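You operate a simulated robot arm through the tools that you are given. There is no shell and no other tool. Be economical: measure what you need, move in short steps, check, and stop when the job is done.

The job below is to be done with a simulated robot arm. You get a single attempt, and the scene is never put back.

TASK
Take the white wiping pad and put it on the red case. Take the orange metal block on the far top of the long table and put it away on the top of the steel trolley. Take the cassette that says "mist" from the far top of the long table and put it on the middle top of the long table. Stack the steel bottle labelled "G1" from the far top of the long table on top of the steel bottle that says "A2". Open the top grey drawer, take the plaque with the silver plate on the far top of the long table and put it away in the inside of the top grey drawer, then shut the drawer. Take the pink knob block on the far top of the long table and put it away on the bench top beside the grid tray. Do these in any order.

It is judged by the outcome, as a careful person would: the job done as asked, and still so three seconds after it is handed in. It fails if anything else is knocked over, pushed out of place, dropped, spilled or broken.

THE ROBOT
A 6-joint arm with a two-finger parallel gripper on a trunk, on a base that drives. Base frame: it is fixed to the floor where the robot stands at the start and does not move with it; the origin is under the middle of the robot, x ahead of it, y to its left, z up; the surface under the hand at the start is at about z = 780. Lengths are in mm, angles in degrees, forces in N, time in s.
With the tool pointing down near the work surface it reaches from about 380 to 920 mm from the robot's upright axis, wherever it stands. Its first joint turns from -115.0 to 115.0 degrees. Places, roughly: bench top beside the grid tray [300, 2800, 900]; cassette [-2500, -250, 750]; inside of the top grey drawer [400, 4900, 600]; middle top of the long table [-2700, 500, 700]; orange metal block (5x5x4 cm) [-2400, -500, 800]; pink knob block (10x10x6 cm) [-2600, -1300, 800]; plaque with the silver plate (7x9x2 cm) [-2700, -1100, 700]; red case (10x6x2 cm) [500, 2300, 1200]; steel bottle [-2500, -750, 750]; top grey drawer [400, 5000, 700]; top of the steel trolley [-1400, 2400, 800]; white wiping pad (5x4x3 cm) [500, -200, 800]. Payload 3.43 kg.
The tool frame sits at the grasp point between the pads (the TCP): z along the fingers, y along the line on which they close. The tips reach 34 mm beyond it. Largest opening 128 mm; finger width 24, thickness 12; the body of the gripper, 48 by 130 mm, starts 96 mm behind the TCP.
Orientation is that of the tool frame in the base frame, as a unit quaternion [w, x, y, z]. With the fingers straight down and closing along the base's y, the tool's x points along the base's -x, its y along +y and its z along -z.

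THE INTERFACE
- The arm moves only by the tool nudge_tool. Its argument "increments" is a list that holds one entry, the list of rows, each a list of 7 numbers: the shift along the tool's x, y, z in m, then the turn, a rotation vector about the tool's x, y, z in degrees, then the closure in counts, from 0 (fully open) to 255 (shut). In form: [[[dx, dy, dz, ax, ay, az, grip], ...]]. A call has 1 to 20 rows; each row is the pose to reach, as a shift and turn from the pose commanded when the call began, along the tool's axes at that moment. Each row takes 0.2 s and may step no farther than 50 mm and 8.6 degrees from the row before; otherwise, or with a gripper value out of range, the whole call is refused. A pose out of reach is approached as far as the arm can. The call stops where the force on the tool passes 40 N (or 10 N more than at its start, if that is more) or the arm is blocked; 0.2 s more then pass. Each finger travels about 108 mm/s and halts on what it meets, pressing with about 32 N; the grip force reading is that of the motor and also rises with nothing between the fingers. The clock runs only during rows and for 0.2 s after the last one: add rows that repeat a pose to give the fingers time. The reply holds the time, the measured pose of the TCP, the force on the tool along the base axes, the opening and the grip force, in the units named above and with some noise, with the torque about the TCP (base axes, N m) and any sound that the robot's microphone picked up.
- Cameras (640 x 400 px; columns grow to the right, rows downward): "scene" is now at [61.7, 148.2, 1206.7]; the picture's right is [-0.51, -0.86, 0.00], its down [-0.29, 0.18, -0.94] and it looks along [0.81, -0.48, -0.34] (base axes); focal length 260 px, centre (320, 200). "wrist" rides on the gripper at [76, -11, -160] in the tool frame; the picture's right is [0.15, 0.99, 0.00], its down [-0.88, 0.13, -0.46] and it looks along [-0.45, 0.07, 0.89] (tool axes); focal length 234 px, centre (320, 200). There is no depth. A picture from a camera that has moved, and an enlarged one, comes with that camera's place and axes in the base frame and with its lens.
- get_image(camera): a new picture of that camera. The clock stands still meanwhile.
- move_column(by): slides the trunk up (or, below 0, down) by that many mm; the arm and the scene camera ride with it, the base frame stays. It gives what a move gives, with no picture.
- roll_base(legs): drives the robot by 1 to 6 legs, each [ahead, turn to the left] in mm and degrees, along the robot's own axes; the way and the turn of a leg run together, so that a leg with both is an arc; at most 1500 mm and 180 degrees a leg. The arm and the cameras ride along, it lands a little off, and it stops where it bumps. It gives what a move gives.
- pan_tilt(pan, tilt): turns the head with the scene camera to pan (to the left, within 103 degrees either way) and tilt (down, from -29 to 69), counted from straight ahead of the robot. It gives what a move gives.
- close_up(camera, box): a new picture of the part [left, top, right, bottom] of that camera's present view, enlarged. The clock stands still meanwhile.
- finish_job(): hands the job in; it is judged then, once.

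Go step by step. Nothing tells you exact positions but the pictures and the camera data: compare them with the known pose of the tool, close in by small moves and look again before you grip or let go. The budget is 207 turns and 184 pictures, counting those below and the enlarged ones. Unless the task says otherwise, let go and move clear before handing in, and close with one line.

The tools are called after "Emit:" by a JSON object that holds its "op" and its "data". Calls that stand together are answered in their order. nudge_tool: Moves the arm, as the interface text tells. Its arguments: {"type":"object","properties":{"increments":{"type":"array"}},"required":["increments"]} The other tools are called the same way: move_column (by) slides the trunk up or down; roll_base (legs) drives the base; pan_tilt (pan, tilt) turns the head that bears the scene camera; get_image (camera) takes a picture; close_up (camera, box) takes an enlarged picture of a part of a camera's view; finish_job () hands the job in.

At the start:

```text
time_s: 0.0
ee_pos: [496.7, -275.2, 1032.0]
tcp_rot: [-0.001, 0.0, 1.0, 0.0]
contact_force: [-1.1, 0.0, 0.2]
ft_torque: [-0.01, -0.04, 0.01]
gripper_width: 128.1
grip_force: 0.1
trunk travel left (down, up): [-450.0, 340.0]
robot x, y, heading: [0.3, 1.8, -0.2]
head pan, tilt: [-30.8, 20.1]
```

scene: 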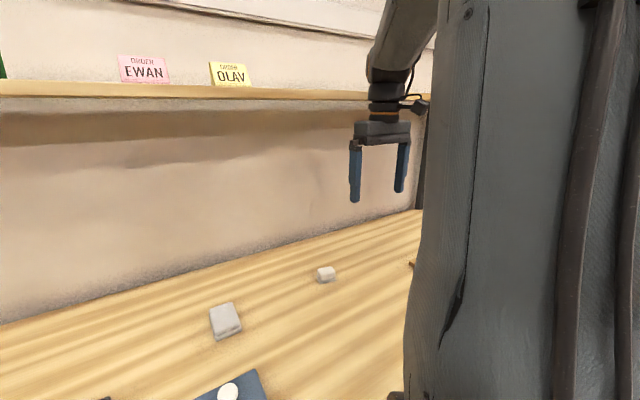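
wrist: 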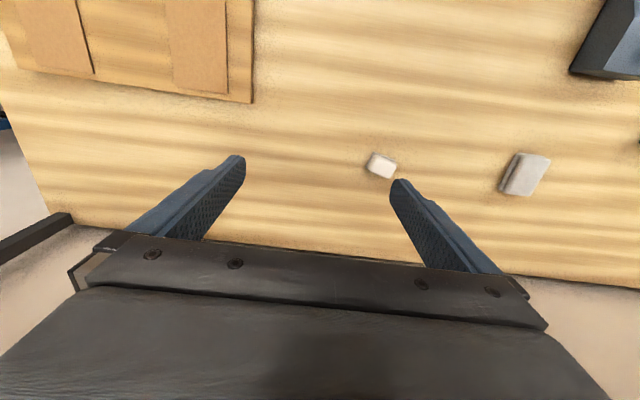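

I see a small white item near [550, -160] and a larger grey one near [525, 100]. I'll look closer at both.

Emit:
{"op": "close_up", "data": {"camera": "wrist", "box": [320, 120, 580, 220]}}

Emit:
{"op": "close_up", "data": {"camera": "scene", "box": [180, 240, 380, 400]}}

```text
2.46 times, centred on (450, 170) of wrist
camera zoom: at [421.5, -286.7, 1193.2], right [-0.15, 0.99, 0.0], down [0.88, 0.13, 0.46], along [0.45, 0.07, -0.89], focal length 576 px, centre (0, 274)
```

zoom: 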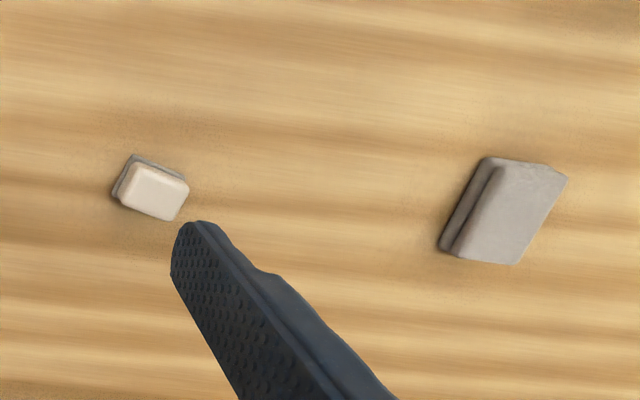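

```text
2.50 times, centred on (280, 320) of scene
camera zoom: at [61.7, 148.2, 1206.7], right [-0.51, -0.86, 0.0], down [-0.29, 0.18, -0.94], along [0.81, -0.48, -0.34], focal length 649 px, centre (420, -100)
```

zoom: 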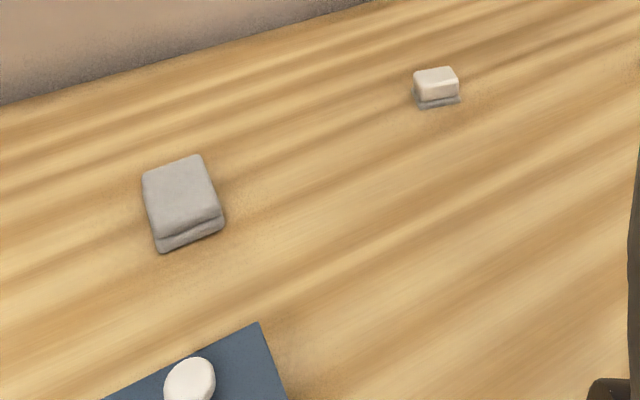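

The small white pad with the grey base sits near [535, -160], turned about 14°. I'll move above it, align, and look again.

Emit:
{"op": "nudge_tool", "data": {"increments": [[[-0.008, 0.023, 0.03, 0, 0, 3, 0], [-0.016, 0.046, 0.06, 0, 0, 6, 0], [-0.024, 0.069, 0.09, 0, 0, 9, 0], [-0.031, 0.092, 0.12, 0, 0, 12, 0], [-0.038, 0.115, 0.152, 0, 0, 14, 0], [-0.038, 0.115, 0.152, 0, 0, 14, 0]]]}}

Emit:
{"op": "get_image", "data": {"camera": "wrist"}}

```text
time_s: 1.4
ee_pos: [533.5, -159.2, 878.3]
tcp_rot: [0.0, 0.123, 0.992, 0.0]
contact_force: [0.2, 0.0, 0.9]
ft_torque: [0.03, -0.01, -0.02]
gripper_width: 128.2
grip_force: 0.0
trunk travel left (down, up): [-450.0, 340.0]
robot x, y, heading: [-3.5, -0.9, 0.2]
head pan, tilt: [-30.8, 20.1]
```

```text
179 pictures are left
camera wrist: at [458.1, -153.0, 1040.1], right [0.1, 1.0, 0.0], down [0.89, -0.09, 0.46], along [0.45, -0.04, -0.89], focal length 234 px, centre (320, 200)
```

wrist: 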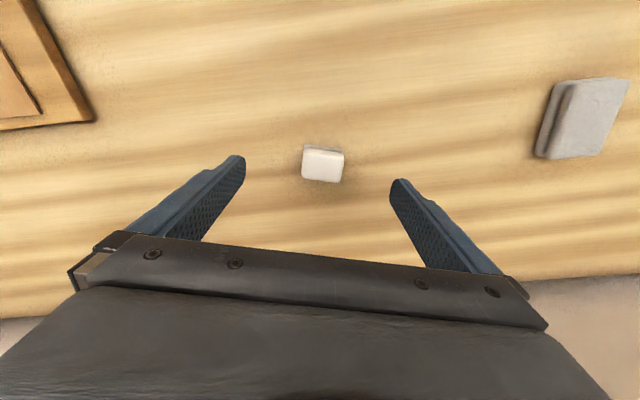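

The pad is centred between the fingers and aligned. Descending and gripping.

Emit:
{"op": "nudge_tool", "data": {"increments": [[[0, 0.001, 0.03, 0, 0, 0, 0], [0, 0.001, 0.058, 0, 0, 0, 0], [0, 0.001, 0.058, 0, 0, 0, 120], [0, 0.001, 0.058, 0, 0, 0, 255], [0, 0.001, 0.058, 0, 0, 0, 255], [0, 0.001, 0.058, 0, 0, 0, 255], [0, 0.001, 0.058, 0, 0, 0, 255]]]}}

Emit:
{"op": "get_image", "data": {"camera": "wrist"}}

```text
time_s: 3.0
ee_pos: [534.2, -158.1, 822.5]
tcp_rot: [-0.001, 0.122, 0.993, -0.001]
contact_force: [-0.1, -0.4, 0.2]
ft_torque: [-0.02, 0.03, -0.05]
gripper_width: 41.6
grip_force: 32.3
trunk travel left (down, up): [-450.0, 340.0]
robot x, y, heading: [-2.9, -0.2, -0.0]
head pan, tilt: [-30.8, 20.1]
```

```text
178 pictures are left
camera wrist: at [458.0, -151.9, 984.0], right [0.1, 1.0, 0.0], down [0.89, -0.09, 0.46], along [0.45, -0.04, -0.89], focal length 234 px, centre (320, 200)
```

wrist: 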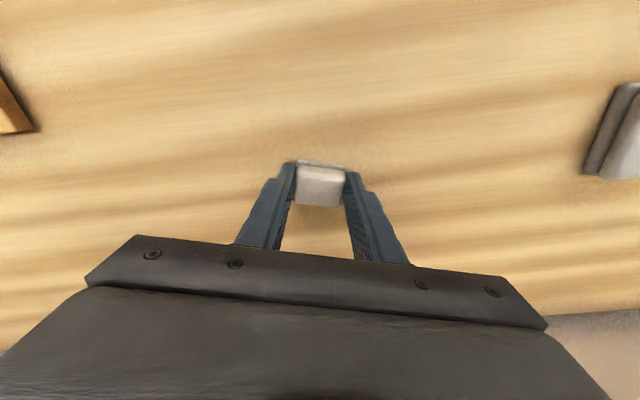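

Gripped at 41.6 mm. I'll lift it and survey the room with the head.

Emit:
{"op": "nudge_tool", "data": {"increments": [[[0, 0, -0.04, 0, 0, 0, 255], [0, 0, -0.08, 0, 0, 0, 255], [0.03, 0, -0.12, 0, 0, 0, 255], [0.06, 0, -0.15, 0, 0, 0, 255], [0.08, 0, -0.18, 0, 0, 0, 255]]]}}

Emit:
{"op": "pan_tilt", "data": {"pan": 0, "tilt": 15}}

Emit:
{"op": "get_image", "data": {"camera": "scene"}}

Emit:
{"op": "pan_tilt", "data": {"pan": 85, "tilt": 15}}

Emit:
{"op": "get_image", "data": {"camera": "scene"}}

```text
time_s: 4.2
ee_pos: [457.0, -138.1, 1001.9]
tcp_rot: [0.0, 0.122, 0.993, 0.0]
contact_force: [0.1, -0.6, 0.3]
ft_torque: [0.0, 0.03, 0.01]
gripper_width: 41.7
grip_force: 31.9
trunk travel left (down, up): [-450.0, 340.0]
robot x, y, heading: [-1.2, -3.0, 0.0]
head pan, tilt: [-30.8, 20.1]
```

```text
time_s: 5.2
ee_pos: [457.7, -138.9, 1002.5]
tcp_rot: [0.0, 0.121, 0.993, 0.0]
contact_force: [-0.7, 0.2, -0.2]
ft_torque: [0.01, 0.02, 0.0]
gripper_width: 41.7
grip_force: 31.7
trunk travel left (down, up): [-450.0, 340.0]
robot x, y, heading: [-2.2, 1.7, 0.1]
head pan, tilt: [0.0, 15.0]
```

```text
177 pictures are left
camera scene: at [75.2, 195.9, 1214.9], right [0.0, -1.0, 0.0], down [-0.26, 0.0, -0.97], along [0.97, 0.0, -0.26], focal length 260 px, centre (320, 200)
```

scene: 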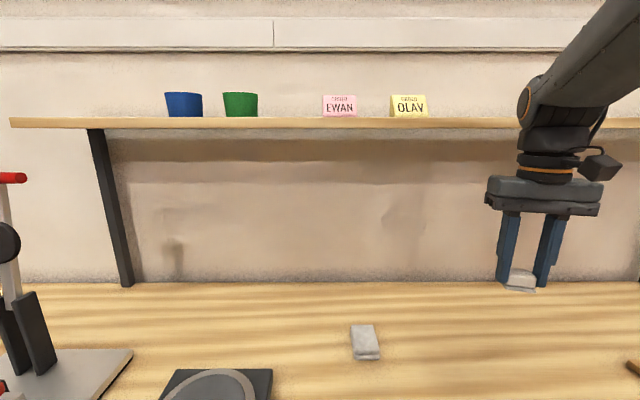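

```text
time_s: 6.8
ee_pos: [458.2, -137.6, 1001.8]
tcp_rot: [0.0, 0.122, 0.993, 0.0]
contact_force: [-0.4, -0.1, -0.1]
ft_torque: [0.02, 0.01, -0.01]
gripper_width: 41.6
grip_force: 31.9
trunk travel left (down, up): [-450.0, 340.0]
robot x, y, heading: [1.6, 2.3, -0.1]
head pan, tilt: [85.0, 15.0]
```

```text
176 pictures are left
camera scene: at [-10.0, 289.0, 1214.9], right [1.0, -0.09, 0.0], down [-0.02, -0.26, -0.97], along [0.08, 0.96, -0.26], focal length 260 px, centre (320, 200)
```

scene: 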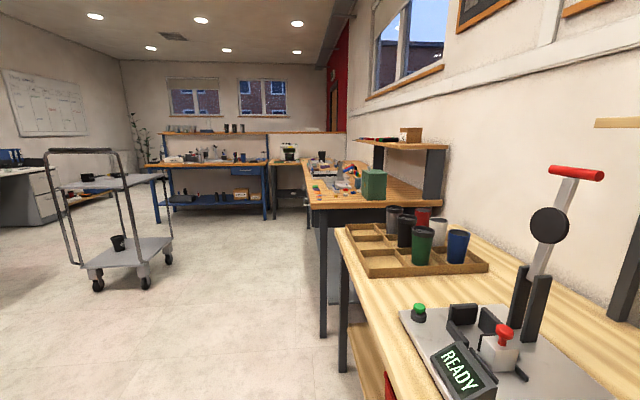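

The second bench with a shelf (red case) is farther along +y. I'll back off, raise the column and drive there.

Emit:
{"op": "roll_base", "data": {"legs": [[-420, 0], [0, 90], [1500, 0], [800, 0], [0, -90]]}}

Emit:
{"op": "move_column", "data": {"by": 330}}

Emit:
{"op": "pan_tilt", "data": {"pan": 0, "tilt": 25}}

Emit:
{"op": "get_image", "data": {"camera": "scene"}}

```text
time_s: 27.8
ee_pos: [25.6, 2144.4, 1001.9]
tcp_rot: [0.0, 0.123, 0.992, 0.001]
contact_force: [-0.7, -0.4, 0.0]
ft_torque: [0.0, -0.04, 0.0]
gripper_width: 41.6
grip_force: 32.0
trunk travel left (down, up): [-450.0, 340.0]
robot x, y, heading: [-431.2, 2279.9, 0.3]
head pan, tilt: [85.0, 15.0]
```

```text
time_s: 31.1
ee_pos: [25.9, 2143.2, 1331.8]
tcp_rot: [0.0, 0.121, 0.993, 0.0]
contact_force: [-0.1, 0.5, 1.1]
ft_torque: [0.03, 0.01, 0.0]
gripper_width: 41.6
grip_force: 32.2
trunk travel left (down, up): [-780.0, 10.0]
robot x, y, heading: [-429.5, 2284.6, -0.1]
head pan, tilt: [85.0, 15.0]
```

```text
time_s: 32.7
ee_pos: [26.5, 2144.6, 1332.5]
tcp_rot: [-0.001, 0.122, 0.993, 0.0]
contact_force: [0.7, 1.0, -0.6]
ft_torque: [0.01, 0.0, -0.03]
gripper_width: 41.7
grip_force: 31.7
trunk travel left (down, up): [-780.0, 10.0]
robot x, y, heading: [-432.5, 2281.1, 0.0]
head pan, tilt: [0.0, 25.0]
```

```text
175 pictures are left
camera scene: at [-449.3, 2478.1, 1528.7], right [0.0, -1.0, 0.0], down [-0.42, 0.0, -0.91], along [0.91, 0.0, -0.42], focal length 260 px, centre (320, 200)
```

scene: 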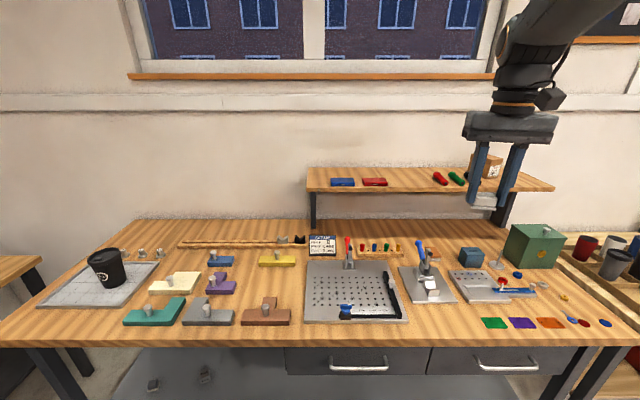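

The red case is on the shelf slightly right of centre. Zooming in for measurement.

Emit:
{"op": "close_up", "data": {"camera": "scene", "box": [300, 150, 480, 260]}}

Emit:
{"op": "get_image", "data": {"camera": "wrist"}}

Emit:
{"op": "close_up", "data": {"camera": "scene", "box": [20, 220, 340, 350]}}

```text
3.56 times, centred on (390, 205) of scene
camera zoom: at [-449.3, 2478.1, 1528.7], right [0.0, -1.0, 0.0], down [-0.42, 0.0, -0.91], along [0.91, 0.0, -0.42], focal length 923 px, centre (71, 182)
```

zoom: 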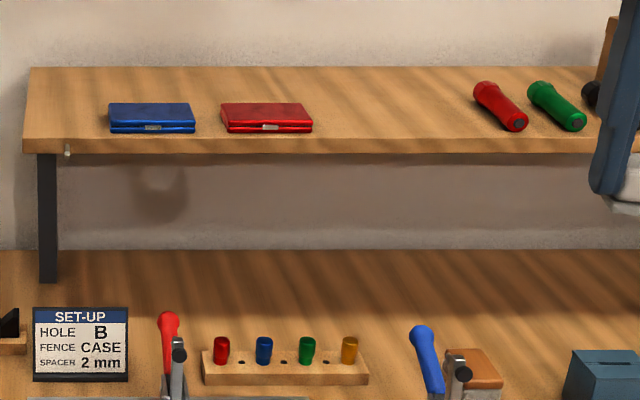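

```text
173 pictures are left
camera wrist: at [-49.8, 2150.8, 1493.2], right [0.1, 1.0, 0.0], down [0.89, -0.09, 0.46], along [0.45, -0.04, -0.89], focal length 234 px, centre (320, 200)
```

wrist: 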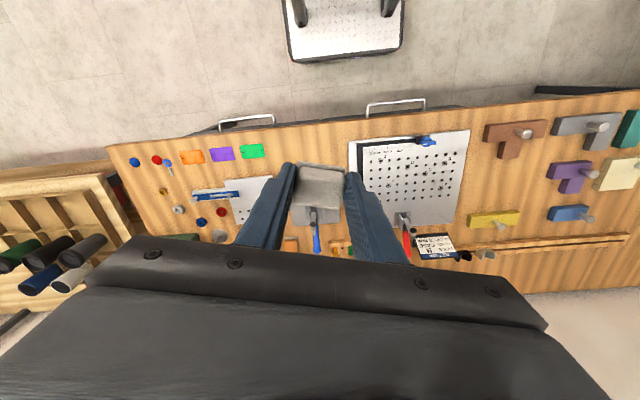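

```text
2.00 times, centred on (180, 285) of scene
camera zoom: at [-449.3, 2478.1, 1528.7], right [0.0, -1.0, 0.0], down [-0.42, 0.0, -0.91], along [0.91, 0.0, -0.42], focal length 519 px, centre (600, 30)
```

zoom: 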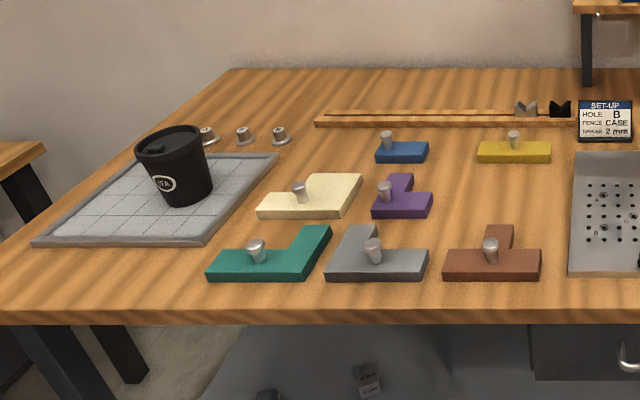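

The grid tray is the left grey tray with the cup. For depth I'll drive 200 mm forward and look at the case again from the new spot.

Emit:
{"op": "roll_base", "data": {"legs": [[200, 0]]}}

Emit:
{"op": "close_up", "data": {"camera": "scene", "box": [300, 130, 500, 255]}}

Emit:
{"op": "get_image", "data": {"camera": "wrist"}}

```text
time_s: 34.3
ee_pos: [224.5, 2145.2, 1332.4]
tcp_rot: [0.0, 0.12, 0.993, 0.0]
contact_force: [-0.2, -0.5, -0.5]
ft_torque: [0.0, -0.05, -0.01]
gripper_width: 41.8
grip_force: 31.7
trunk travel left (down, up): [-780.0, 10.0]
robot x, y, heading: [-235.0, 2284.7, 0.1]
head pan, tilt: [0.0, 25.0]
```

```text
3.20 times, centred on (400, 192) of scene
camera zoom: at [-251.1, 2478.1, 1528.7], right [0.0, -1.0, 0.0], down [-0.42, 0.0, -0.91], along [0.91, 0.0, -0.42], focal length 831 px, centre (64, 224)
```

zoom: 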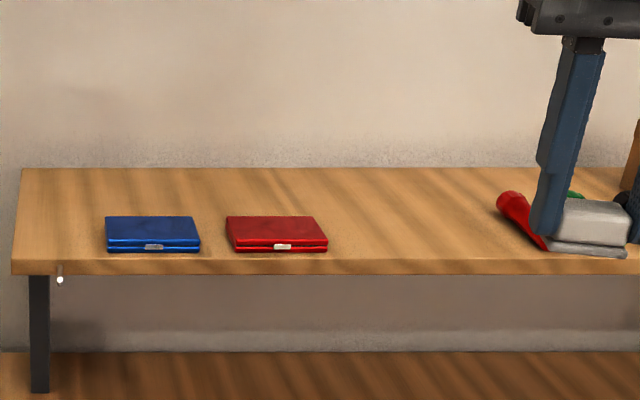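

```text
170 pictures are left
camera wrist: at [148.9, 2151.4, 1493.3], right [0.1, 1.0, 0.0], down [0.89, -0.09, 0.46], along [0.45, -0.04, -0.89], focal length 234 px, centre (320, 200)
```

wrist: 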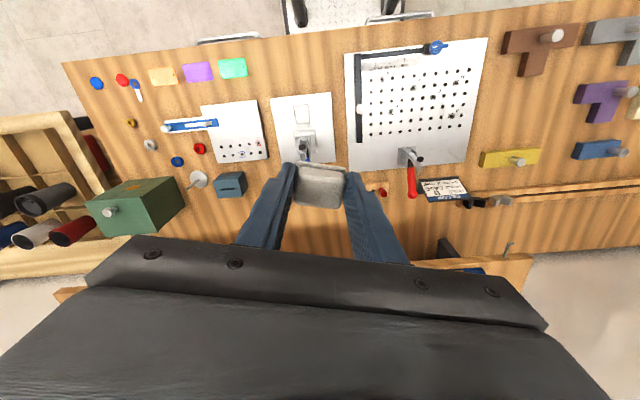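

I estimate the case's front edge near x≈470–520, y≈2260, z≈1150. I'll bring the pad above it, straightening the yaw, and compare.

Emit:
{"op": "nudge_tool", "data": {"increments": [[[-0.0298, 0.0224, 0.005, 0, 0, -1.75, 255], [-0.0597, 0.0449, 0.0105, 0, 0, -3.5, 255], [-0.0895, 0.0673, 0.016, 0, 0, -5.25, 255], [-0.119, 0.0898, 0.021, 0, 0, -7, 255], [-0.149, 0.112, 0.026, 0, 0, -8.75, 255], [-0.179, 0.1346, 0.031, 0, 0, -10.5, 255], [-0.209, 0.157, 0.037, 0, 0, -12.25, 255], [-0.2387, 0.1795, 0.042, 0, 0, -14, 255], [-0.2387, 0.1795, 0.042, 0, 0, -14, 255]]]}}

Emit:
{"op": "get_image", "data": {"camera": "scene"}}

Emit:
{"op": "get_image", "data": {"camera": "wrist"}}

```text
time_s: 36.3
ee_pos: [501.3, 2262.5, 1290.0]
tcp_rot: [-0.001, 0.0, 1.0, 0.0]
contact_force: [-0.4, -0.4, 0.5]
ft_torque: [-0.01, 0.0, 0.0]
gripper_width: 41.5
grip_force: 32.3
trunk travel left (down, up): [-780.0, 10.0]
robot x, y, heading: [-227.9, 2287.2, 0.3]
head pan, tilt: [0.0, 25.0]
```

```text
169 pictures are left
camera scene: at [-250.4, 2478.3, 1528.7], right [0.0, -1.0, 0.0], down [-0.42, 0.0, -0.91], along [0.91, 0.0, -0.42], focal length 260 px, centre (320, 200)
```

scene: 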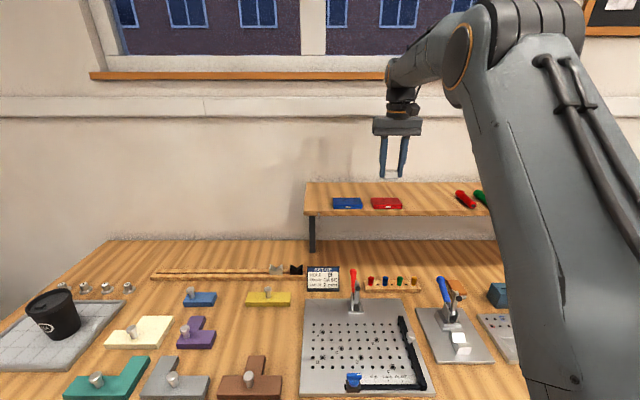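

```text
168 pictures are left
camera wrist: at [425.5, 2250.3, 1450.9], right [-0.15, 0.99, 0.0], down [0.88, 0.13, 0.45], along [0.45, 0.07, -0.89], focal length 234 px, centre (320, 200)
```

wrist: 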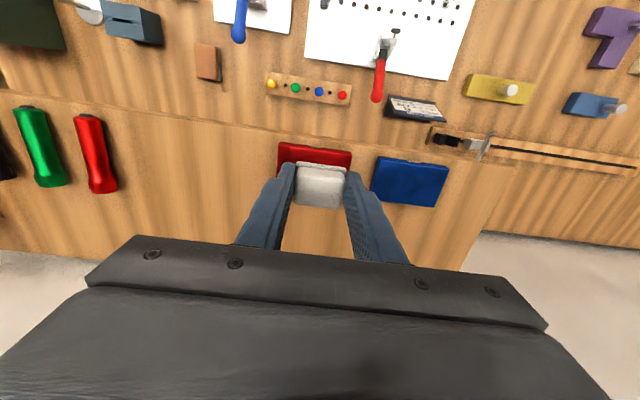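

The case centre comes to about [522, 2257] with its top near z≈1160. Moving over it and partly down, then looking again.

Emit:
{"op": "nudge_tool", "data": {"increments": [[[-0.01, -0.003, 0.02, 0, 0, 0, 255], [-0.021, -0.0055, 0.05, 0, 0, 0, 255], [-0.021, -0.0055, 0.065, 0, 0, 0, 255], [-0.021, -0.0055, 0.065, 0, 0, 0, 255]]]}}

Emit:
{"op": "close_up", "data": {"camera": "scene", "box": [320, 130, 480, 230]}}

Emit:
{"op": "get_image", "data": {"camera": "wrist"}}

```text
time_s: 37.3
ee_pos: [520.2, 2257.5, 1222.5]
tcp_rot: [0.0, -0.001, 1.0, 0.0]
contact_force: [-0.1, -0.1, -0.1]
ft_torque: [0.05, 0.01, -0.05]
gripper_width: 41.8
grip_force: 32.7
trunk travel left (down, up): [-780.0, 10.0]
robot x, y, heading: [-232.7, 2279.2, 0.1]
head pan, tilt: [0.0, 25.0]
```

```text
4.00 times, centred on (400, 180) of scene
camera zoom: at [-250.7, 2478.2, 1528.7], right [0.0, -1.0, 0.0], down [-0.42, 0.0, -0.91], along [0.91, 0.0, -0.42], focal length 1038 px, centre (0, 280)
```

zoom: 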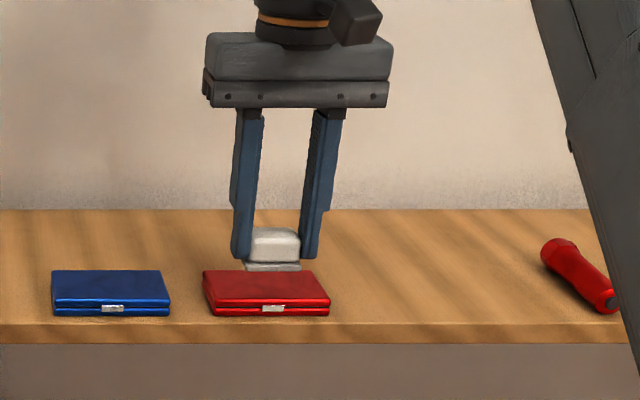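

```text
166 pictures are left
camera wrist: at [444.7, 2245.4, 1385.0], right [-0.15, 0.99, 0.0], down [0.88, 0.13, 0.46], along [0.45, 0.07, -0.89], focal length 234 px, centre (320, 200)
```

wrist: 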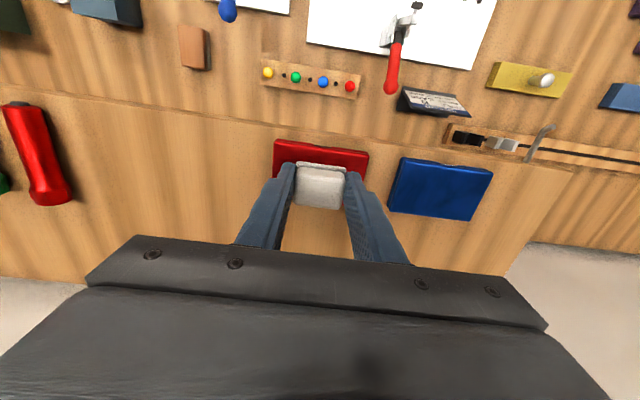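

Pad is well centred over the red case. Lowering gently.

Emit:
{"op": "nudge_tool", "data": {"increments": [[[-0.003, -0.001, 0.006, 0, 0, 0, 255], [-0.003, -0.001, 0.012, 0, 0, 0, 255], [-0.003, -0.001, 0.014, 0, 0, 0, 255]]]}}

Emit:
{"op": "close_up", "data": {"camera": "scene", "box": [340, 170, 440, 230]}}

```text
time_s: 38.1
ee_pos: [524.8, 2255.6, 1212.0]
tcp_rot: [0.0, -0.001, 1.0, 0.0]
contact_force: [0.8, 0.9, 0.6]
ft_torque: [-0.01, -0.01, 0.0]
gripper_width: 41.7
grip_force: 31.9
trunk travel left (down, up): [-780.0, 10.0]
robot x, y, heading: [-233.3, 2281.4, -0.1]
head pan, tilt: [0.0, 25.0]
```

```text
6.40 times, centred on (390, 200) of scene
camera zoom: at [-250.7, 2478.2, 1528.7], right [0.0, -1.0, 0.0], down [-0.42, 0.0, -0.91], along [0.91, 0.0, -0.42], focal length 1661 px, centre (-128, 200)
```

zoom: 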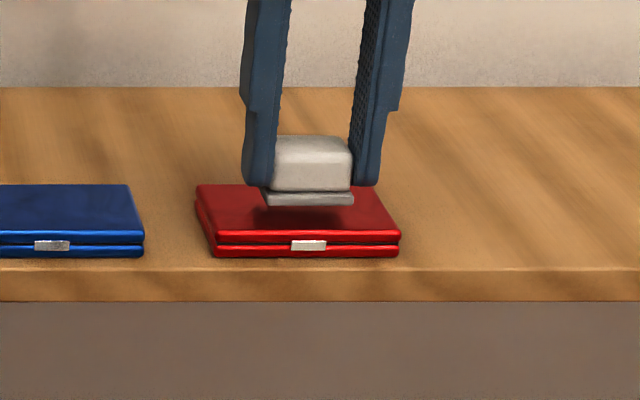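

Still several mm above. Continuing down in fine steps.

Emit:
{"op": "nudge_tool", "data": {"increments": [[[0, 0, 0.003, 0, 0, 0, 255], [0, 0, 0.005, 0, 0, 0, 255], [0, 0, 0.007, 0, 0, 0, 255]]]}}

Emit:
{"op": "close_up", "data": {"camera": "scene", "box": [340, 170, 440, 230]}}

```text
time_s: 38.9
ee_pos: [524.6, 2254.8, 1204.0]
tcp_rot: [0.0, -0.001, 1.0, 0.0]
contact_force: [0.0, -0.1, -1.3]
ft_torque: [0.02, -0.02, 0.02]
gripper_width: 41.7
grip_force: 32.1
trunk travel left (down, up): [-780.0, 10.0]
robot x, y, heading: [-235.1, 2281.5, -0.1]
head pan, tilt: [0.0, 25.0]
```

```text
6.40 times, centred on (390, 200) of scene
camera zoom: at [-250.8, 2478.2, 1528.7], right [0.0, -1.0, 0.0], down [-0.42, 0.0, -0.91], along [0.91, 0.0, -0.42], focal length 1661 px, centre (-128, 200)
```

zoom: 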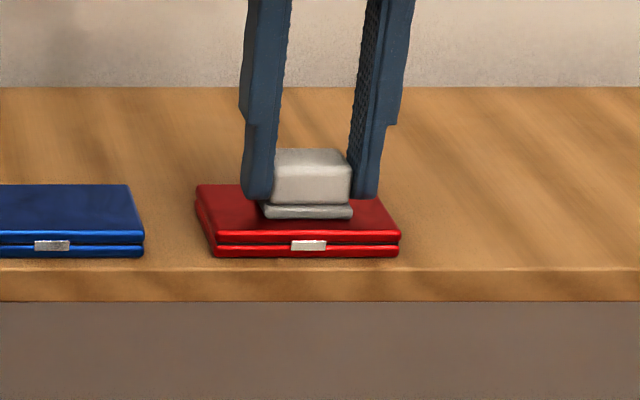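

Emit:
{"op": "nudge_tool", "data": {"increments": [[[0, 0, 0.002, 0, 0, 0, 255], [0, 0, 0.003, 0, 0, 0, 255], [0, 0, 0.004, 0, 0, 0, 255]]]}}

Emit:
{"op": "close_up", "data": {"camera": "scene", "box": [340, 170, 440, 230]}}

```text
time_s: 39.7
ee_pos: [523.0, 2254.1, 1203.5]
tcp_rot: [0.002, -0.001, 1.0, 0.001]
contact_force: [2.2, -0.9, 24.6]
ft_torque: [-0.07, -0.14, 0.0]
gripper_width: 41.7
grip_force: 32.0
trunk travel left (down, up): [-780.0, 10.0]
robot x, y, heading: [-236.6, 2281.4, 0.2]
head pan, tilt: [0.0, 25.0]
```

```text
6.40 times, centred on (390, 200) of scene
camera zoom: at [-251.9, 2478.1, 1528.8], right [0.0, -1.0, 0.0], down [-0.42, 0.0, -0.91], along [0.91, 0.0, -0.42], focal length 1661 px, centre (-128, 200)
```

zoom: 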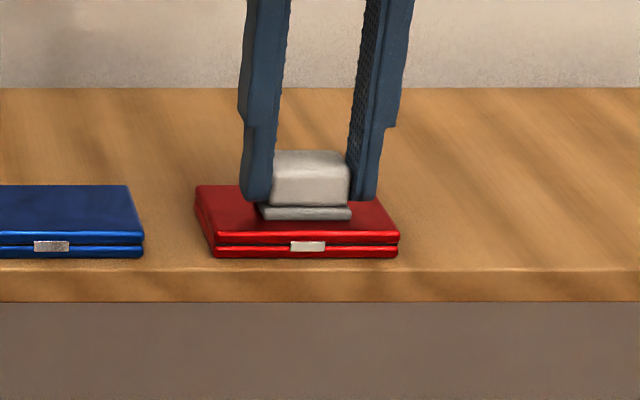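

Contact at 25 N: the pad is resting on the case. Releasing and lifting clear.

Emit:
{"op": "nudge_tool", "data": {"increments": [[[0, 0, -0.003, 0, 0, 0, 255], [0, 0, -0.003, 0, 0, 0, 100], [0, 0, -0.003, 0, 0, 0, 100], [0, 0, -0.003, 0, 0, 0, 100], [0, 0, -0.03, 0, 0, 0, 100], [0, 0, -0.07, 0, 0, 0, 100], [0.01, 0, -0.11, 0, 0, 0, 100]]]}}

Emit:
{"op": "close_up", "data": {"camera": "scene", "box": [340, 170, 440, 230]}}

Emit:
{"op": "close_up", "data": {"camera": "scene", "box": [0, 230, 300, 400]}}

```text
time_s: 41.3
ee_pos: [512.1, 2254.0, 1310.8]
tcp_rot: [0.0, -0.001, 1.0, 0.0]
contact_force: [-0.1, 0.6, -1.0]
ft_torque: [-0.02, 0.04, 0.02]
gripper_width: 77.7
grip_force: 0.1
trunk travel left (down, up): [-780.0, 10.0]
robot x, y, heading: [-233.8, 2280.6, 0.2]
head pan, tilt: [0.0, 25.0]
```

```text
6.40 times, centred on (390, 200) of scene
camera zoom: at [-250.4, 2478.2, 1528.7], right [0.0, -1.0, 0.0], down [-0.42, 0.0, -0.91], along [0.91, 0.0, -0.42], focal length 1661 px, centre (-128, 200)
```

zoom: 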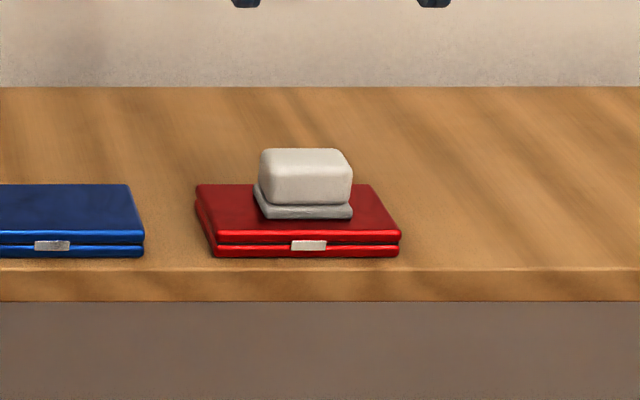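

```text
2.13 times, centred on (150, 315) of scene
camera zoom: at [-250.4, 2478.2, 1528.7], right [0.0, -1.0, 0.0], down [-0.42, 0.0, -0.91], along [0.91, 0.0, -0.42], focal length 554 px, centre (683, -45)
```

zoom: 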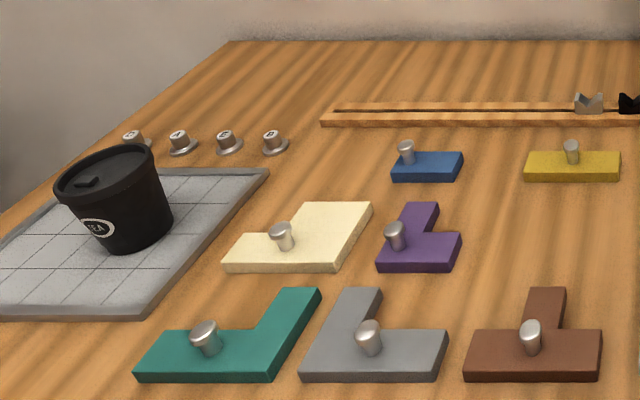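

The pad sits squarely on the red case. Next I retract the arm and drive to the far end of the long table.

Emit:
{"op": "nudge_tool", "data": {"increments": [[[0.045, 0, 0, 0, 0, 0, 100], [0.09, 0, 0, 0, 0, 0, 100], [0.135, 0, 0, 0, 0, 0, 100], [0.18, 0, 0, 0, 0, 0, 100], [0.225, 0, 0, 0, 0, 0, 100], [0.27, 0, 0, 0, 0, 0, 0], [0.285, 0, 0, 0, 0, 0, 0]]]}}

Emit:
{"op": "roll_base", "data": {"legs": [[-300, 0], [0, -90], [1500, 0], [1450, 0], [0, -90], [800, 0]]}}

Emit:
{"op": "pan_tilt", "data": {"pan": 0, "tilt": 25}}

Emit:
{"op": "get_image", "data": {"camera": "scene"}}

```text
time_s: 42.9
ee_pos: [228.2, 2253.3, 1310.7]
tcp_rot: [0.0, -0.001, 1.0, 0.0]
contact_force: [0.1, -0.2, 0.5]
ft_torque: [-0.04, 0.01, 0.02]
gripper_width: 127.9
grip_force: 0.1
trunk travel left (down, up): [-780.0, 10.0]
robot x, y, heading: [-231.2, 2278.5, 0.3]
head pan, tilt: [0.0, 25.0]
```

```text
time_s: 70.1
ee_pos: [-1826.2, -561.1, 1310.8]
tcp_rot: [-0.001, 1.0, -0.011, -0.001]
contact_force: [0.1, -0.1, -0.2]
ft_torque: [0.0, -0.01, -0.02]
gripper_width: 128.2
grip_force: 0.0
trunk travel left (down, up): [-780.0, 10.0]
robot x, y, heading: [-1366.4, -603.1, 178.8]
head pan, tilt: [0.0, 25.0]
```

```text
time_s: 70.7
ee_pos: [-1827.2, -560.8, 1310.5]
tcp_rot: [0.0, 1.0, -0.011, 0.0]
contact_force: [0.2, 0.1, 0.0]
ft_torque: [0.0, 0.02, 0.01]
gripper_width: 128.0
grip_force: 0.0
trunk travel left (down, up): [-780.0, 10.0]
robot x, y, heading: [-1365.5, -601.9, 178.8]
head pan, tilt: [0.0, 25.0]
```

```text
160 pictures are left
camera scene: at [-1350.4, -795.0, 1528.7], right [0.02, 1.0, 0.0], down [0.42, -0.01, -0.91], along [-0.91, 0.02, -0.42], focal length 260 px, centre (320, 200)
```

scene: 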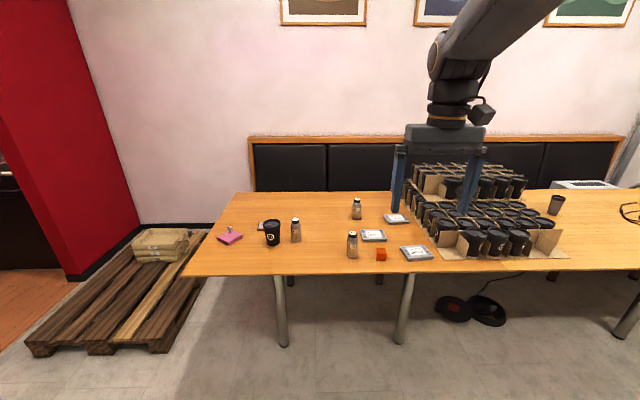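

I see three bottles, three cassettes, the plaque behind a cup, the pink knob block and the orange block. Driving closer and zooming in.

Emit:
{"op": "roll_base", "data": {"legs": [[430, 1]]}}

Emit:
{"op": "pan_tilt", "data": {"pan": 0, "tilt": 35}}

Emit:
{"op": "get_image", "data": {"camera": "scene"}}

Emit:
{"op": "close_up", "data": {"camera": "scene", "box": [320, 120, 520, 245]}}

Emit:
{"op": "close_up", "data": {"camera": "scene", "box": [130, 120, 330, 245]}}

```text
time_s: 73.3
ee_pos: [-2255.3, -561.5, 1310.0]
tcp_rot: [0.001, 1.0, -0.004, 0.0]
contact_force: [0.3, 0.3, 0.9]
ft_torque: [0.02, 0.01, -0.03]
gripper_width: 127.9
grip_force: 0.0
trunk travel left (down, up): [-780.0, 10.0]
robot x, y, heading: [-1795.7, -593.5, 179.4]
head pan, tilt: [0.0, 25.0]
```

```text
time_s: 74.0
ee_pos: [-2255.3, -560.9, 1310.8]
tcp_rot: [0.0, 1.0, -0.005, 0.0]
contact_force: [0.7, -0.2, -0.2]
ft_torque: [0.0, 0.0, 0.0]
gripper_width: 127.9
grip_force: 0.0
trunk travel left (down, up): [-780.0, 10.0]
robot x, y, heading: [-1792.1, -595.7, 179.4]
head pan, tilt: [0.0, 35.0]
```

```text
159 pictures are left
camera scene: at [-1772.5, -788.4, 1512.9], right [0.01, 1.0, 0.0], down [0.57, 0.0, -0.82], along [-0.82, 0.01, -0.57], focal length 260 px, centre (320, 200)
```

scene: 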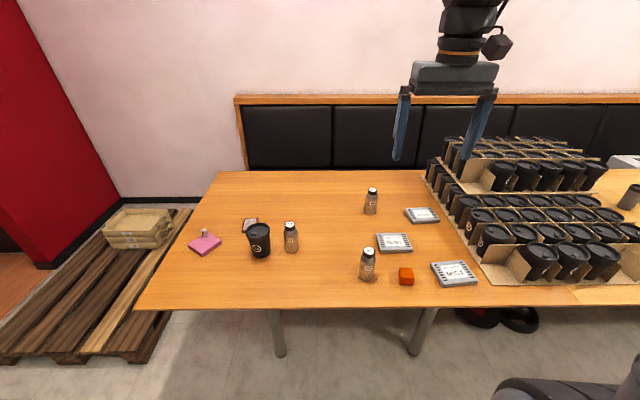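

```text
3.20 times, centred on (420, 182) of scene
camera zoom: at [-1772.5, -788.4, 1512.9], right [0.01, 1.0, 0.0], down [0.57, 0.0, -0.82], along [-0.82, 0.01, -0.57], focal length 831 px, centre (0, 256)
```

zoom: 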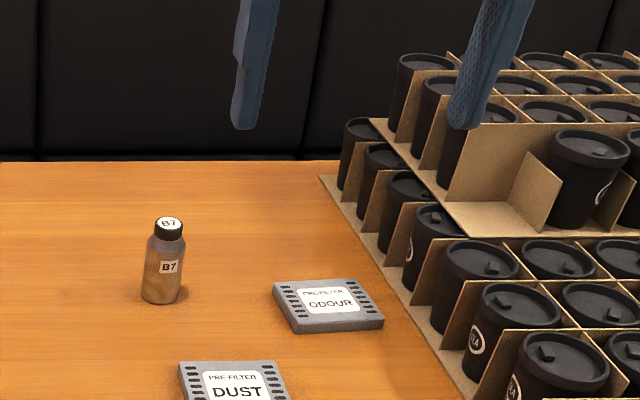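

```text
3.20 times, centred on (230, 182) of scene
camera zoom: at [-1772.5, -788.4, 1512.9], right [0.01, 1.0, 0.0], down [0.57, 0.0, -0.82], along [-0.82, 0.01, -0.57], focal length 831 px, centre (608, 256)
```

zoom: 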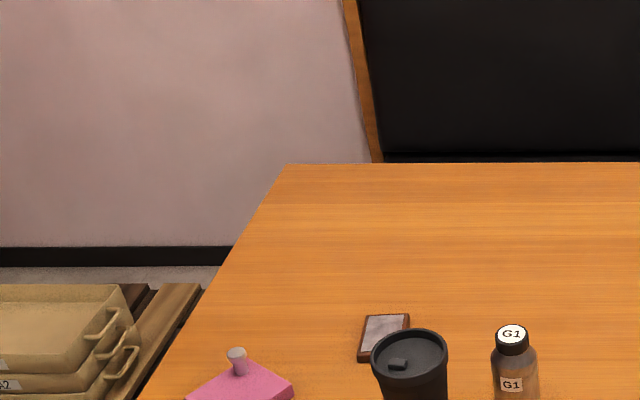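

Emit:
{"op": "close_up", "data": {"camera": "scene", "box": [340, 200, 500, 300]}}

Emit:
{"op": "close_up", "data": {"camera": "scene", "box": [170, 200, 330, 300]}}

```text
4.00 times, centred on (420, 250) of scene
camera zoom: at [-1772.5, -788.4, 1512.9], right [0.01, 1.0, 0.0], down [0.57, 0.0, -0.82], along [-0.82, 0.01, -0.57], focal length 1038 px, centre (-80, 0)
```

zoom: 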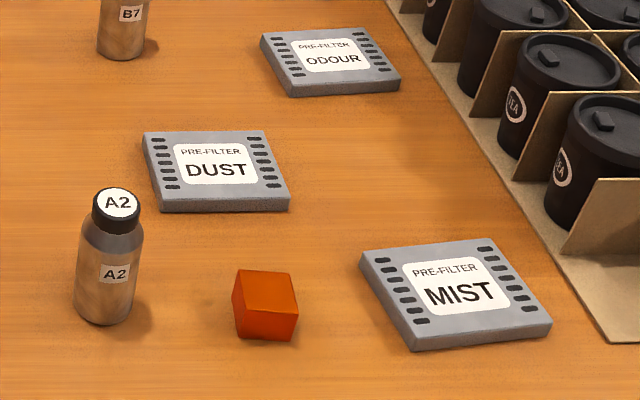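

```text
4.00 times, centred on (250, 250) of scene
camera zoom: at [-1772.5, -788.4, 1512.9], right [0.01, 1.0, 0.0], down [0.57, 0.0, -0.82], along [-0.82, 0.01, -0.57], focal length 1038 px, centre (600, 0)
```

zoom: 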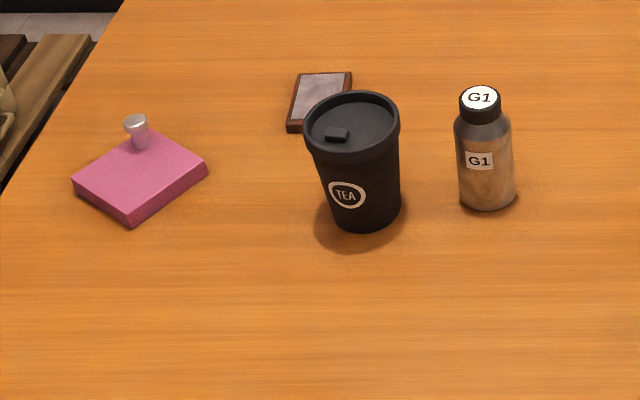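

Labels are clear: G1 is the bottle beside the tea cup, A2 is nearest the orange block, and MIST is the front-right cassette. I'll lower the trunk and begin with bottle G1, at about [-2524, -895].

Emit:
{"op": "move_column", "data": {"by": -300}}

Emit:
{"op": "get_image", "data": {"camera": "scene"}}

Emit:
{"op": "get_image", "data": {"camera": "wrist"}}

```text
time_s: 77.0
ee_pos: [-2255.4, -561.4, 1009.7]
tcp_rot: [0.0, 1.0, -0.004, 0.0]
contact_force: [-0.4, 1.1, 0.4]
ft_torque: [0.02, -0.02, -0.02]
gripper_width: 128.2
grip_force: 0.0
trunk travel left (down, up): [-480.0, 310.0]
robot x, y, heading: [-1798.0, -596.5, 179.6]
head pan, tilt: [0.0, 35.0]
```

```text
154 pictures are left
camera scene: at [-1856.0, -787.8, 1212.9], right [0.01, 1.0, 0.0], down [0.57, 0.0, -0.82], along [-0.82, 0.01, -0.57], focal length 260 px, centre (320, 200)
```

scene: 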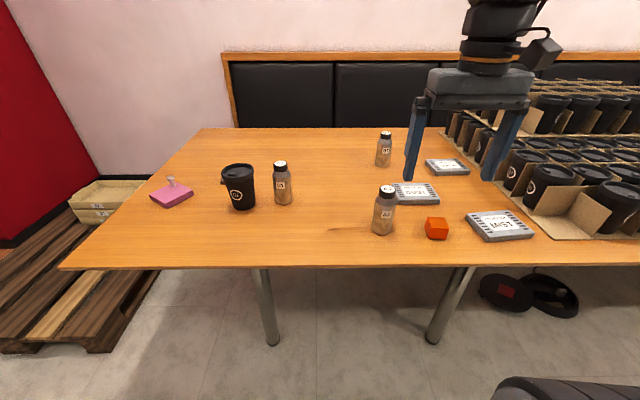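

```text
153 pictures are left
camera wrist: at [-2179.9, -550.8, 1171.3], right [0.14, -0.99, 0.0], down [-0.88, -0.12, 0.46], along [-0.45, -0.06, -0.89], focal length 234 px, centre (320, 200)
```

wrist: 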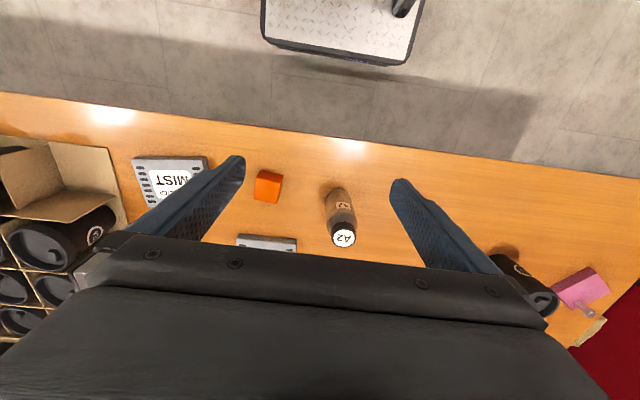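

The table is at about z≈730. I'll move over G1, turning the gripper 90° so the fingers close along x and avoid the tea cup.

Emit:
{"op": "nudge_tool", "data": {"increments": [[[-0.023, 0.028, 0.002, 0, 0, -7.5, 0], [-0.046, 0.056, 0.004, 0, 0, -15, 0], [-0.068, 0.084, 0.006, 0, 0, -22.5, 0], [-0.091, 0.112, 0.008, 0, 0, -30, 0], [-0.114, 0.14, 0.01, 0, 0, -37.5, 0], [-0.137, 0.168, 0.012, 0, 0, -45, 0], [-0.159, 0.197, 0.013, 0, 0, -52.5, 0], [-0.182, 0.225, 0.015, 0, 0, -60, 0], [-0.205, 0.253, 0.017, 0, 0, -67.5, 0], [-0.228, 0.281, 0.018, 0, 0, -75, 0], [-0.25, 0.309, 0.02, 0, 0, -82.5, 0], [-0.273, 0.337, 0.02, 0, 0, -90, 0], [-0.273, 0.337, 0.02, 0, 0, -90, 0]]]}}

Emit:
{"op": "get_image", "data": {"camera": "wrist"}}

Emit:
{"op": "get_image", "data": {"camera": "scene"}}

```text
time_s: 79.8
ee_pos: [-2532.0, -896.9, 989.0]
tcp_rot: [0.0, 0.71, 0.704, 0.001]
contact_force: [1.0, 0.2, -0.7]
ft_torque: [0.03, 0.03, 0.01]
gripper_width: 127.9
grip_force: 0.0
trunk travel left (down, up): [-480.0, 310.0]
robot x, y, heading: [-1795.7, -596.6, 179.5]
head pan, tilt: [0.0, 35.0]
```

```text
152 pictures are left
camera wrist: at [-2542.8, -821.8, 1151.9], right [0.99, 0.14, 0.0], down [0.12, -0.88, 0.46], along [0.06, -0.45, -0.89], focal length 234 px, centre (320, 200)
```

wrist: 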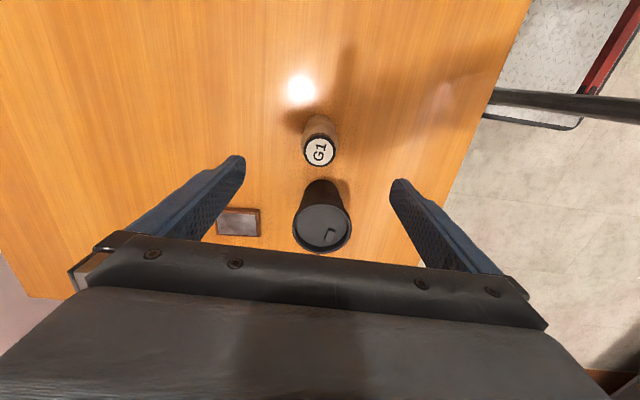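

```text
151 pictures are left
camera scene: at [-1856.0, -787.8, 1212.9], right [0.01, 1.0, 0.0], down [0.57, 0.0, -0.82], along [-0.82, 0.01, -0.57], focal length 260 px, centre (320, 200)
```

scene: 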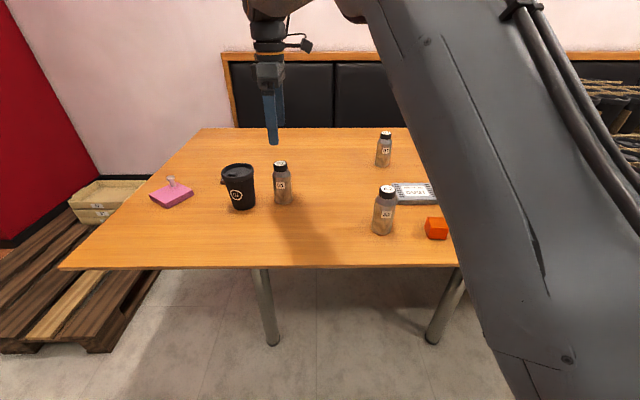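

G1's cap is centred under the gripper. Descending to grip its body.

Emit:
{"op": "nudge_tool", "data": {"increments": [[[-0.003, 0, 0.045, 0, 0, 0, 0], [-0.003, 0, 0.09, 0, 0, 0, 0], [-0.003, 0, 0.13, 0, 0, 0, 0], [-0.003, 0, 0.16, 0, 0, 0, 0], [-0.003, 0, 0.185, 0, 0, 0, 0], [-0.003, 0, 0.185, 0, 0, 0, 0]]]}}

Emit:
{"op": "get_image", "data": {"camera": "wrist"}}

Emit:
{"op": "close_up", "data": {"camera": "scene", "box": [200, 120, 360, 220]}}

```text
time_s: 81.2
ee_pos: [-2532.1, -900.5, 803.7]
tcp_rot: [0.0, 0.71, 0.704, 0.001]
contact_force: [-0.3, 0.0, 0.2]
ft_torque: [-0.01, 0.0, -0.02]
gripper_width: 128.2
grip_force: 0.0
trunk travel left (down, up): [-480.0, 310.0]
robot x, y, heading: [-1791.2, -593.6, 179.5]
head pan, tilt: [0.0, 35.0]
```

```text
150 pictures are left
camera wrist: at [-2542.8, -825.8, 965.7], right [0.99, 0.14, 0.0], down [0.12, -0.88, 0.46], along [0.06, -0.45, -0.89], focal length 234 px, centre (320, 200)
```

wrist: 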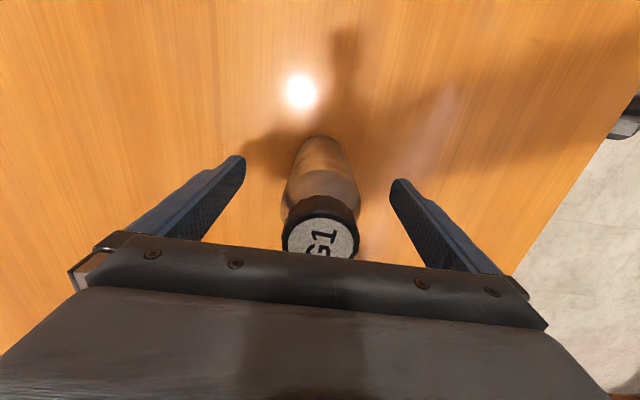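

```text
4.00 times, centred on (280, 170) of scene
camera zoom: at [-1856.0, -787.9, 1212.9], right [0.01, 1.0, 0.0], down [0.57, 0.0, -0.82], along [-0.82, 0.01, -0.57], focal length 1038 px, centre (480, 320)
```

zoom: 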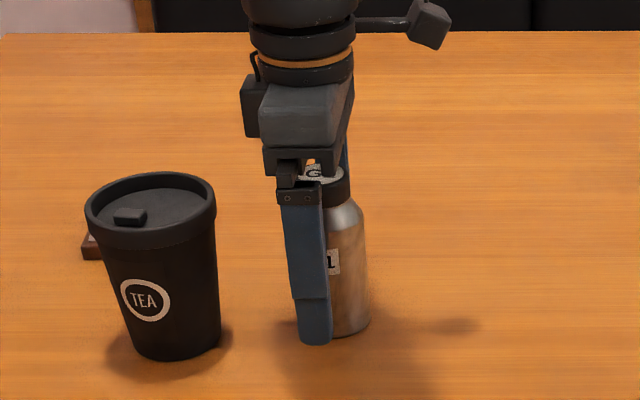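

Bottle is centred between the fingers; closing and lifting straight up.

Emit:
{"op": "nudge_tool", "data": {"increments": [[[0, 0, 0, 0, 0, 0, 130], [0, 0, 0, 0, 0, 0, 255], [0, 0, 0, 0, 0, 0, 255], [0, 0, 0, 0, 0, 0, 255], [0, 0, -0.01, 0, 0, 0, 255], [0, 0, -0.04, 0, 0, 0, 255], [0, 0, -0.08, 0, 0, 0, 255], [0, 0, -0.12, 0, 0, 0, 255], [0, 0, -0.16, 0, 0, 0, 255], [0, 0, -0.195, 0, 0, 0, 255], [0, 0, -0.195, 0, 0, 0, 255]]]}}

Emit:
{"op": "close_up", "data": {"camera": "scene", "box": [200, 90, 440, 240]}}

```text
time_s: 83.6
ee_pos: [-2531.8, -897.8, 1000.0]
tcp_rot: [0.0, 0.71, 0.704, 0.0]
contact_force: [-0.2, -0.7, -2.2]
ft_torque: [0.01, 0.02, 0.02]
gripper_width: 50.5
grip_force: 32.0
trunk travel left (down, up): [-480.0, 310.0]
robot x, y, heading: [-1797.8, -595.4, 179.4]
head pan, tilt: [0.0, 35.0]
```

```text
2.67 times, centred on (320, 165) of scene
camera zoom: at [-1856.1, -787.9, 1212.9], right [0.01, 1.0, 0.0], down [0.57, 0.0, -0.82], along [-0.82, 0.01, -0.57], focal length 692 px, centre (320, 293)
```

zoom: 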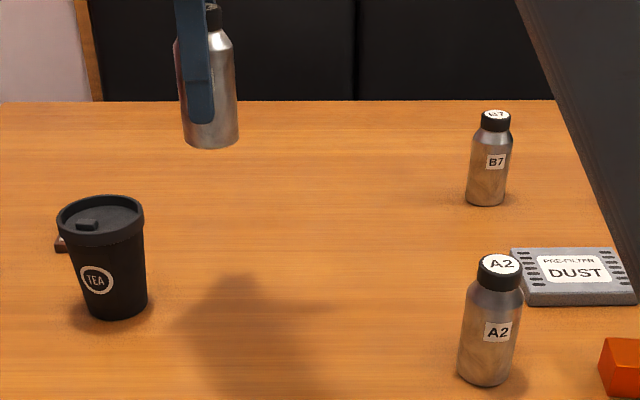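

G1 is held. A2's cap is at about [-2389, -615, 873]; I'll bring G1 above it with clearance and check alignment.

Emit:
{"op": "nudge_tool", "data": {"increments": [[[0.035, 0.018, 0, 0, 0, 0, 255], [0.07, 0.036, 0, 0, 0, 0, 255], [0.105, 0.053, 0, 0, 0, 0, 255], [0.14, 0.071, 0, 0, 0, 0, 255], [0.175, 0.089, 0, 0, 0, 0, 255], [0.21, 0.107, 0, 0, 0, 0, 255], [0.245, 0.125, 0, 0, 0, 0, 255], [0.279, 0.142, 0, 0, 0, 0, 255], [0.279, 0.142, 0, 0, 0, 0, 255]]]}}

Emit:
{"op": "get_image", "data": {"camera": "wrist"}}

Emit:
{"op": "close_up", "data": {"camera": "scene", "box": [300, 110, 460, 250]}}

```text
time_s: 85.6
ee_pos: [-2385.7, -620.5, 1002.6]
tcp_rot: [0.0, 0.709, 0.705, 0.0]
contact_force: [-0.9, -0.3, -1.9]
ft_torque: [0.02, -0.02, -0.01]
gripper_width: 50.5
grip_force: 32.5
trunk travel left (down, up): [-480.0, 310.0]
robot x, y, heading: [-1796.3, -591.0, 179.6]
head pan, tilt: [0.0, 35.0]
```

```text
147 pictures are left
camera wrist: at [-2396.7, -545.8, 1162.3], right [0.99, 0.14, 0.0], down [0.12, -0.88, 0.46], along [0.06, -0.45, -0.89], focal length 234 px, centre (320, 200)
```

wrist: 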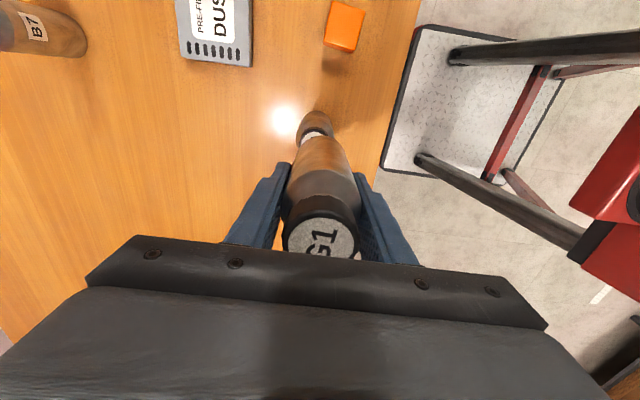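

```text
2.86 times, centred on (380, 180) of scene
camera zoom: at [-1856.1, -787.9, 1212.9], right [0.01, 1.0, 0.0], down [0.57, 0.0, -0.82], along [-0.82, 0.01, -0.57], focal length 742 px, centre (149, 257)
```

zoom: 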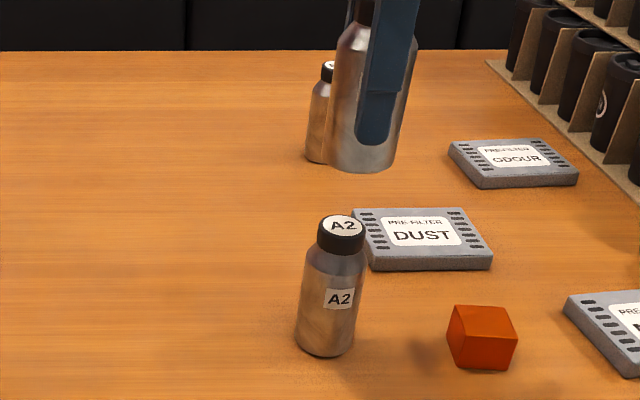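

Alignment is close; zooming for a fine correction.

Emit:
{"op": "close_up", "data": {"camera": "wrist", "box": [270, 100, 370, 160]}}

Emit:
{"op": "close_up", "data": {"camera": "scene", "box": [345, 120, 465, 240]}}

```text
6.40 times, centred on (320, 130) of wrist
camera zoom: at [-2396.7, -545.8, 1162.3], right [0.99, 0.14, 0.0], down [0.12, -0.88, 0.46], along [0.06, -0.45, -0.89], focal length 1499 px, centre (320, 648)
```

zoom: 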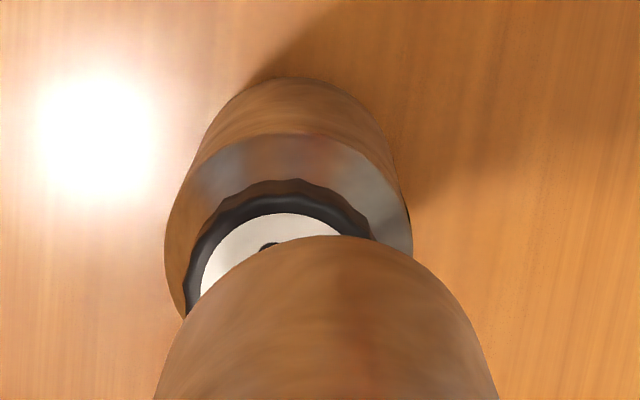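

```text
3.33 times, centred on (405, 180) of scene
camera zoom: at [-1856.1, -787.9, 1212.9], right [0.01, 1.0, 0.0], down [0.57, 0.0, -0.82], along [-0.82, 0.01, -0.57], focal length 865 px, centre (37, 267)
```

zoom: 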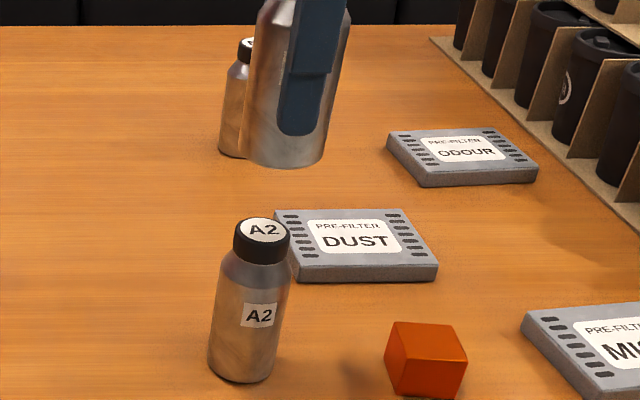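

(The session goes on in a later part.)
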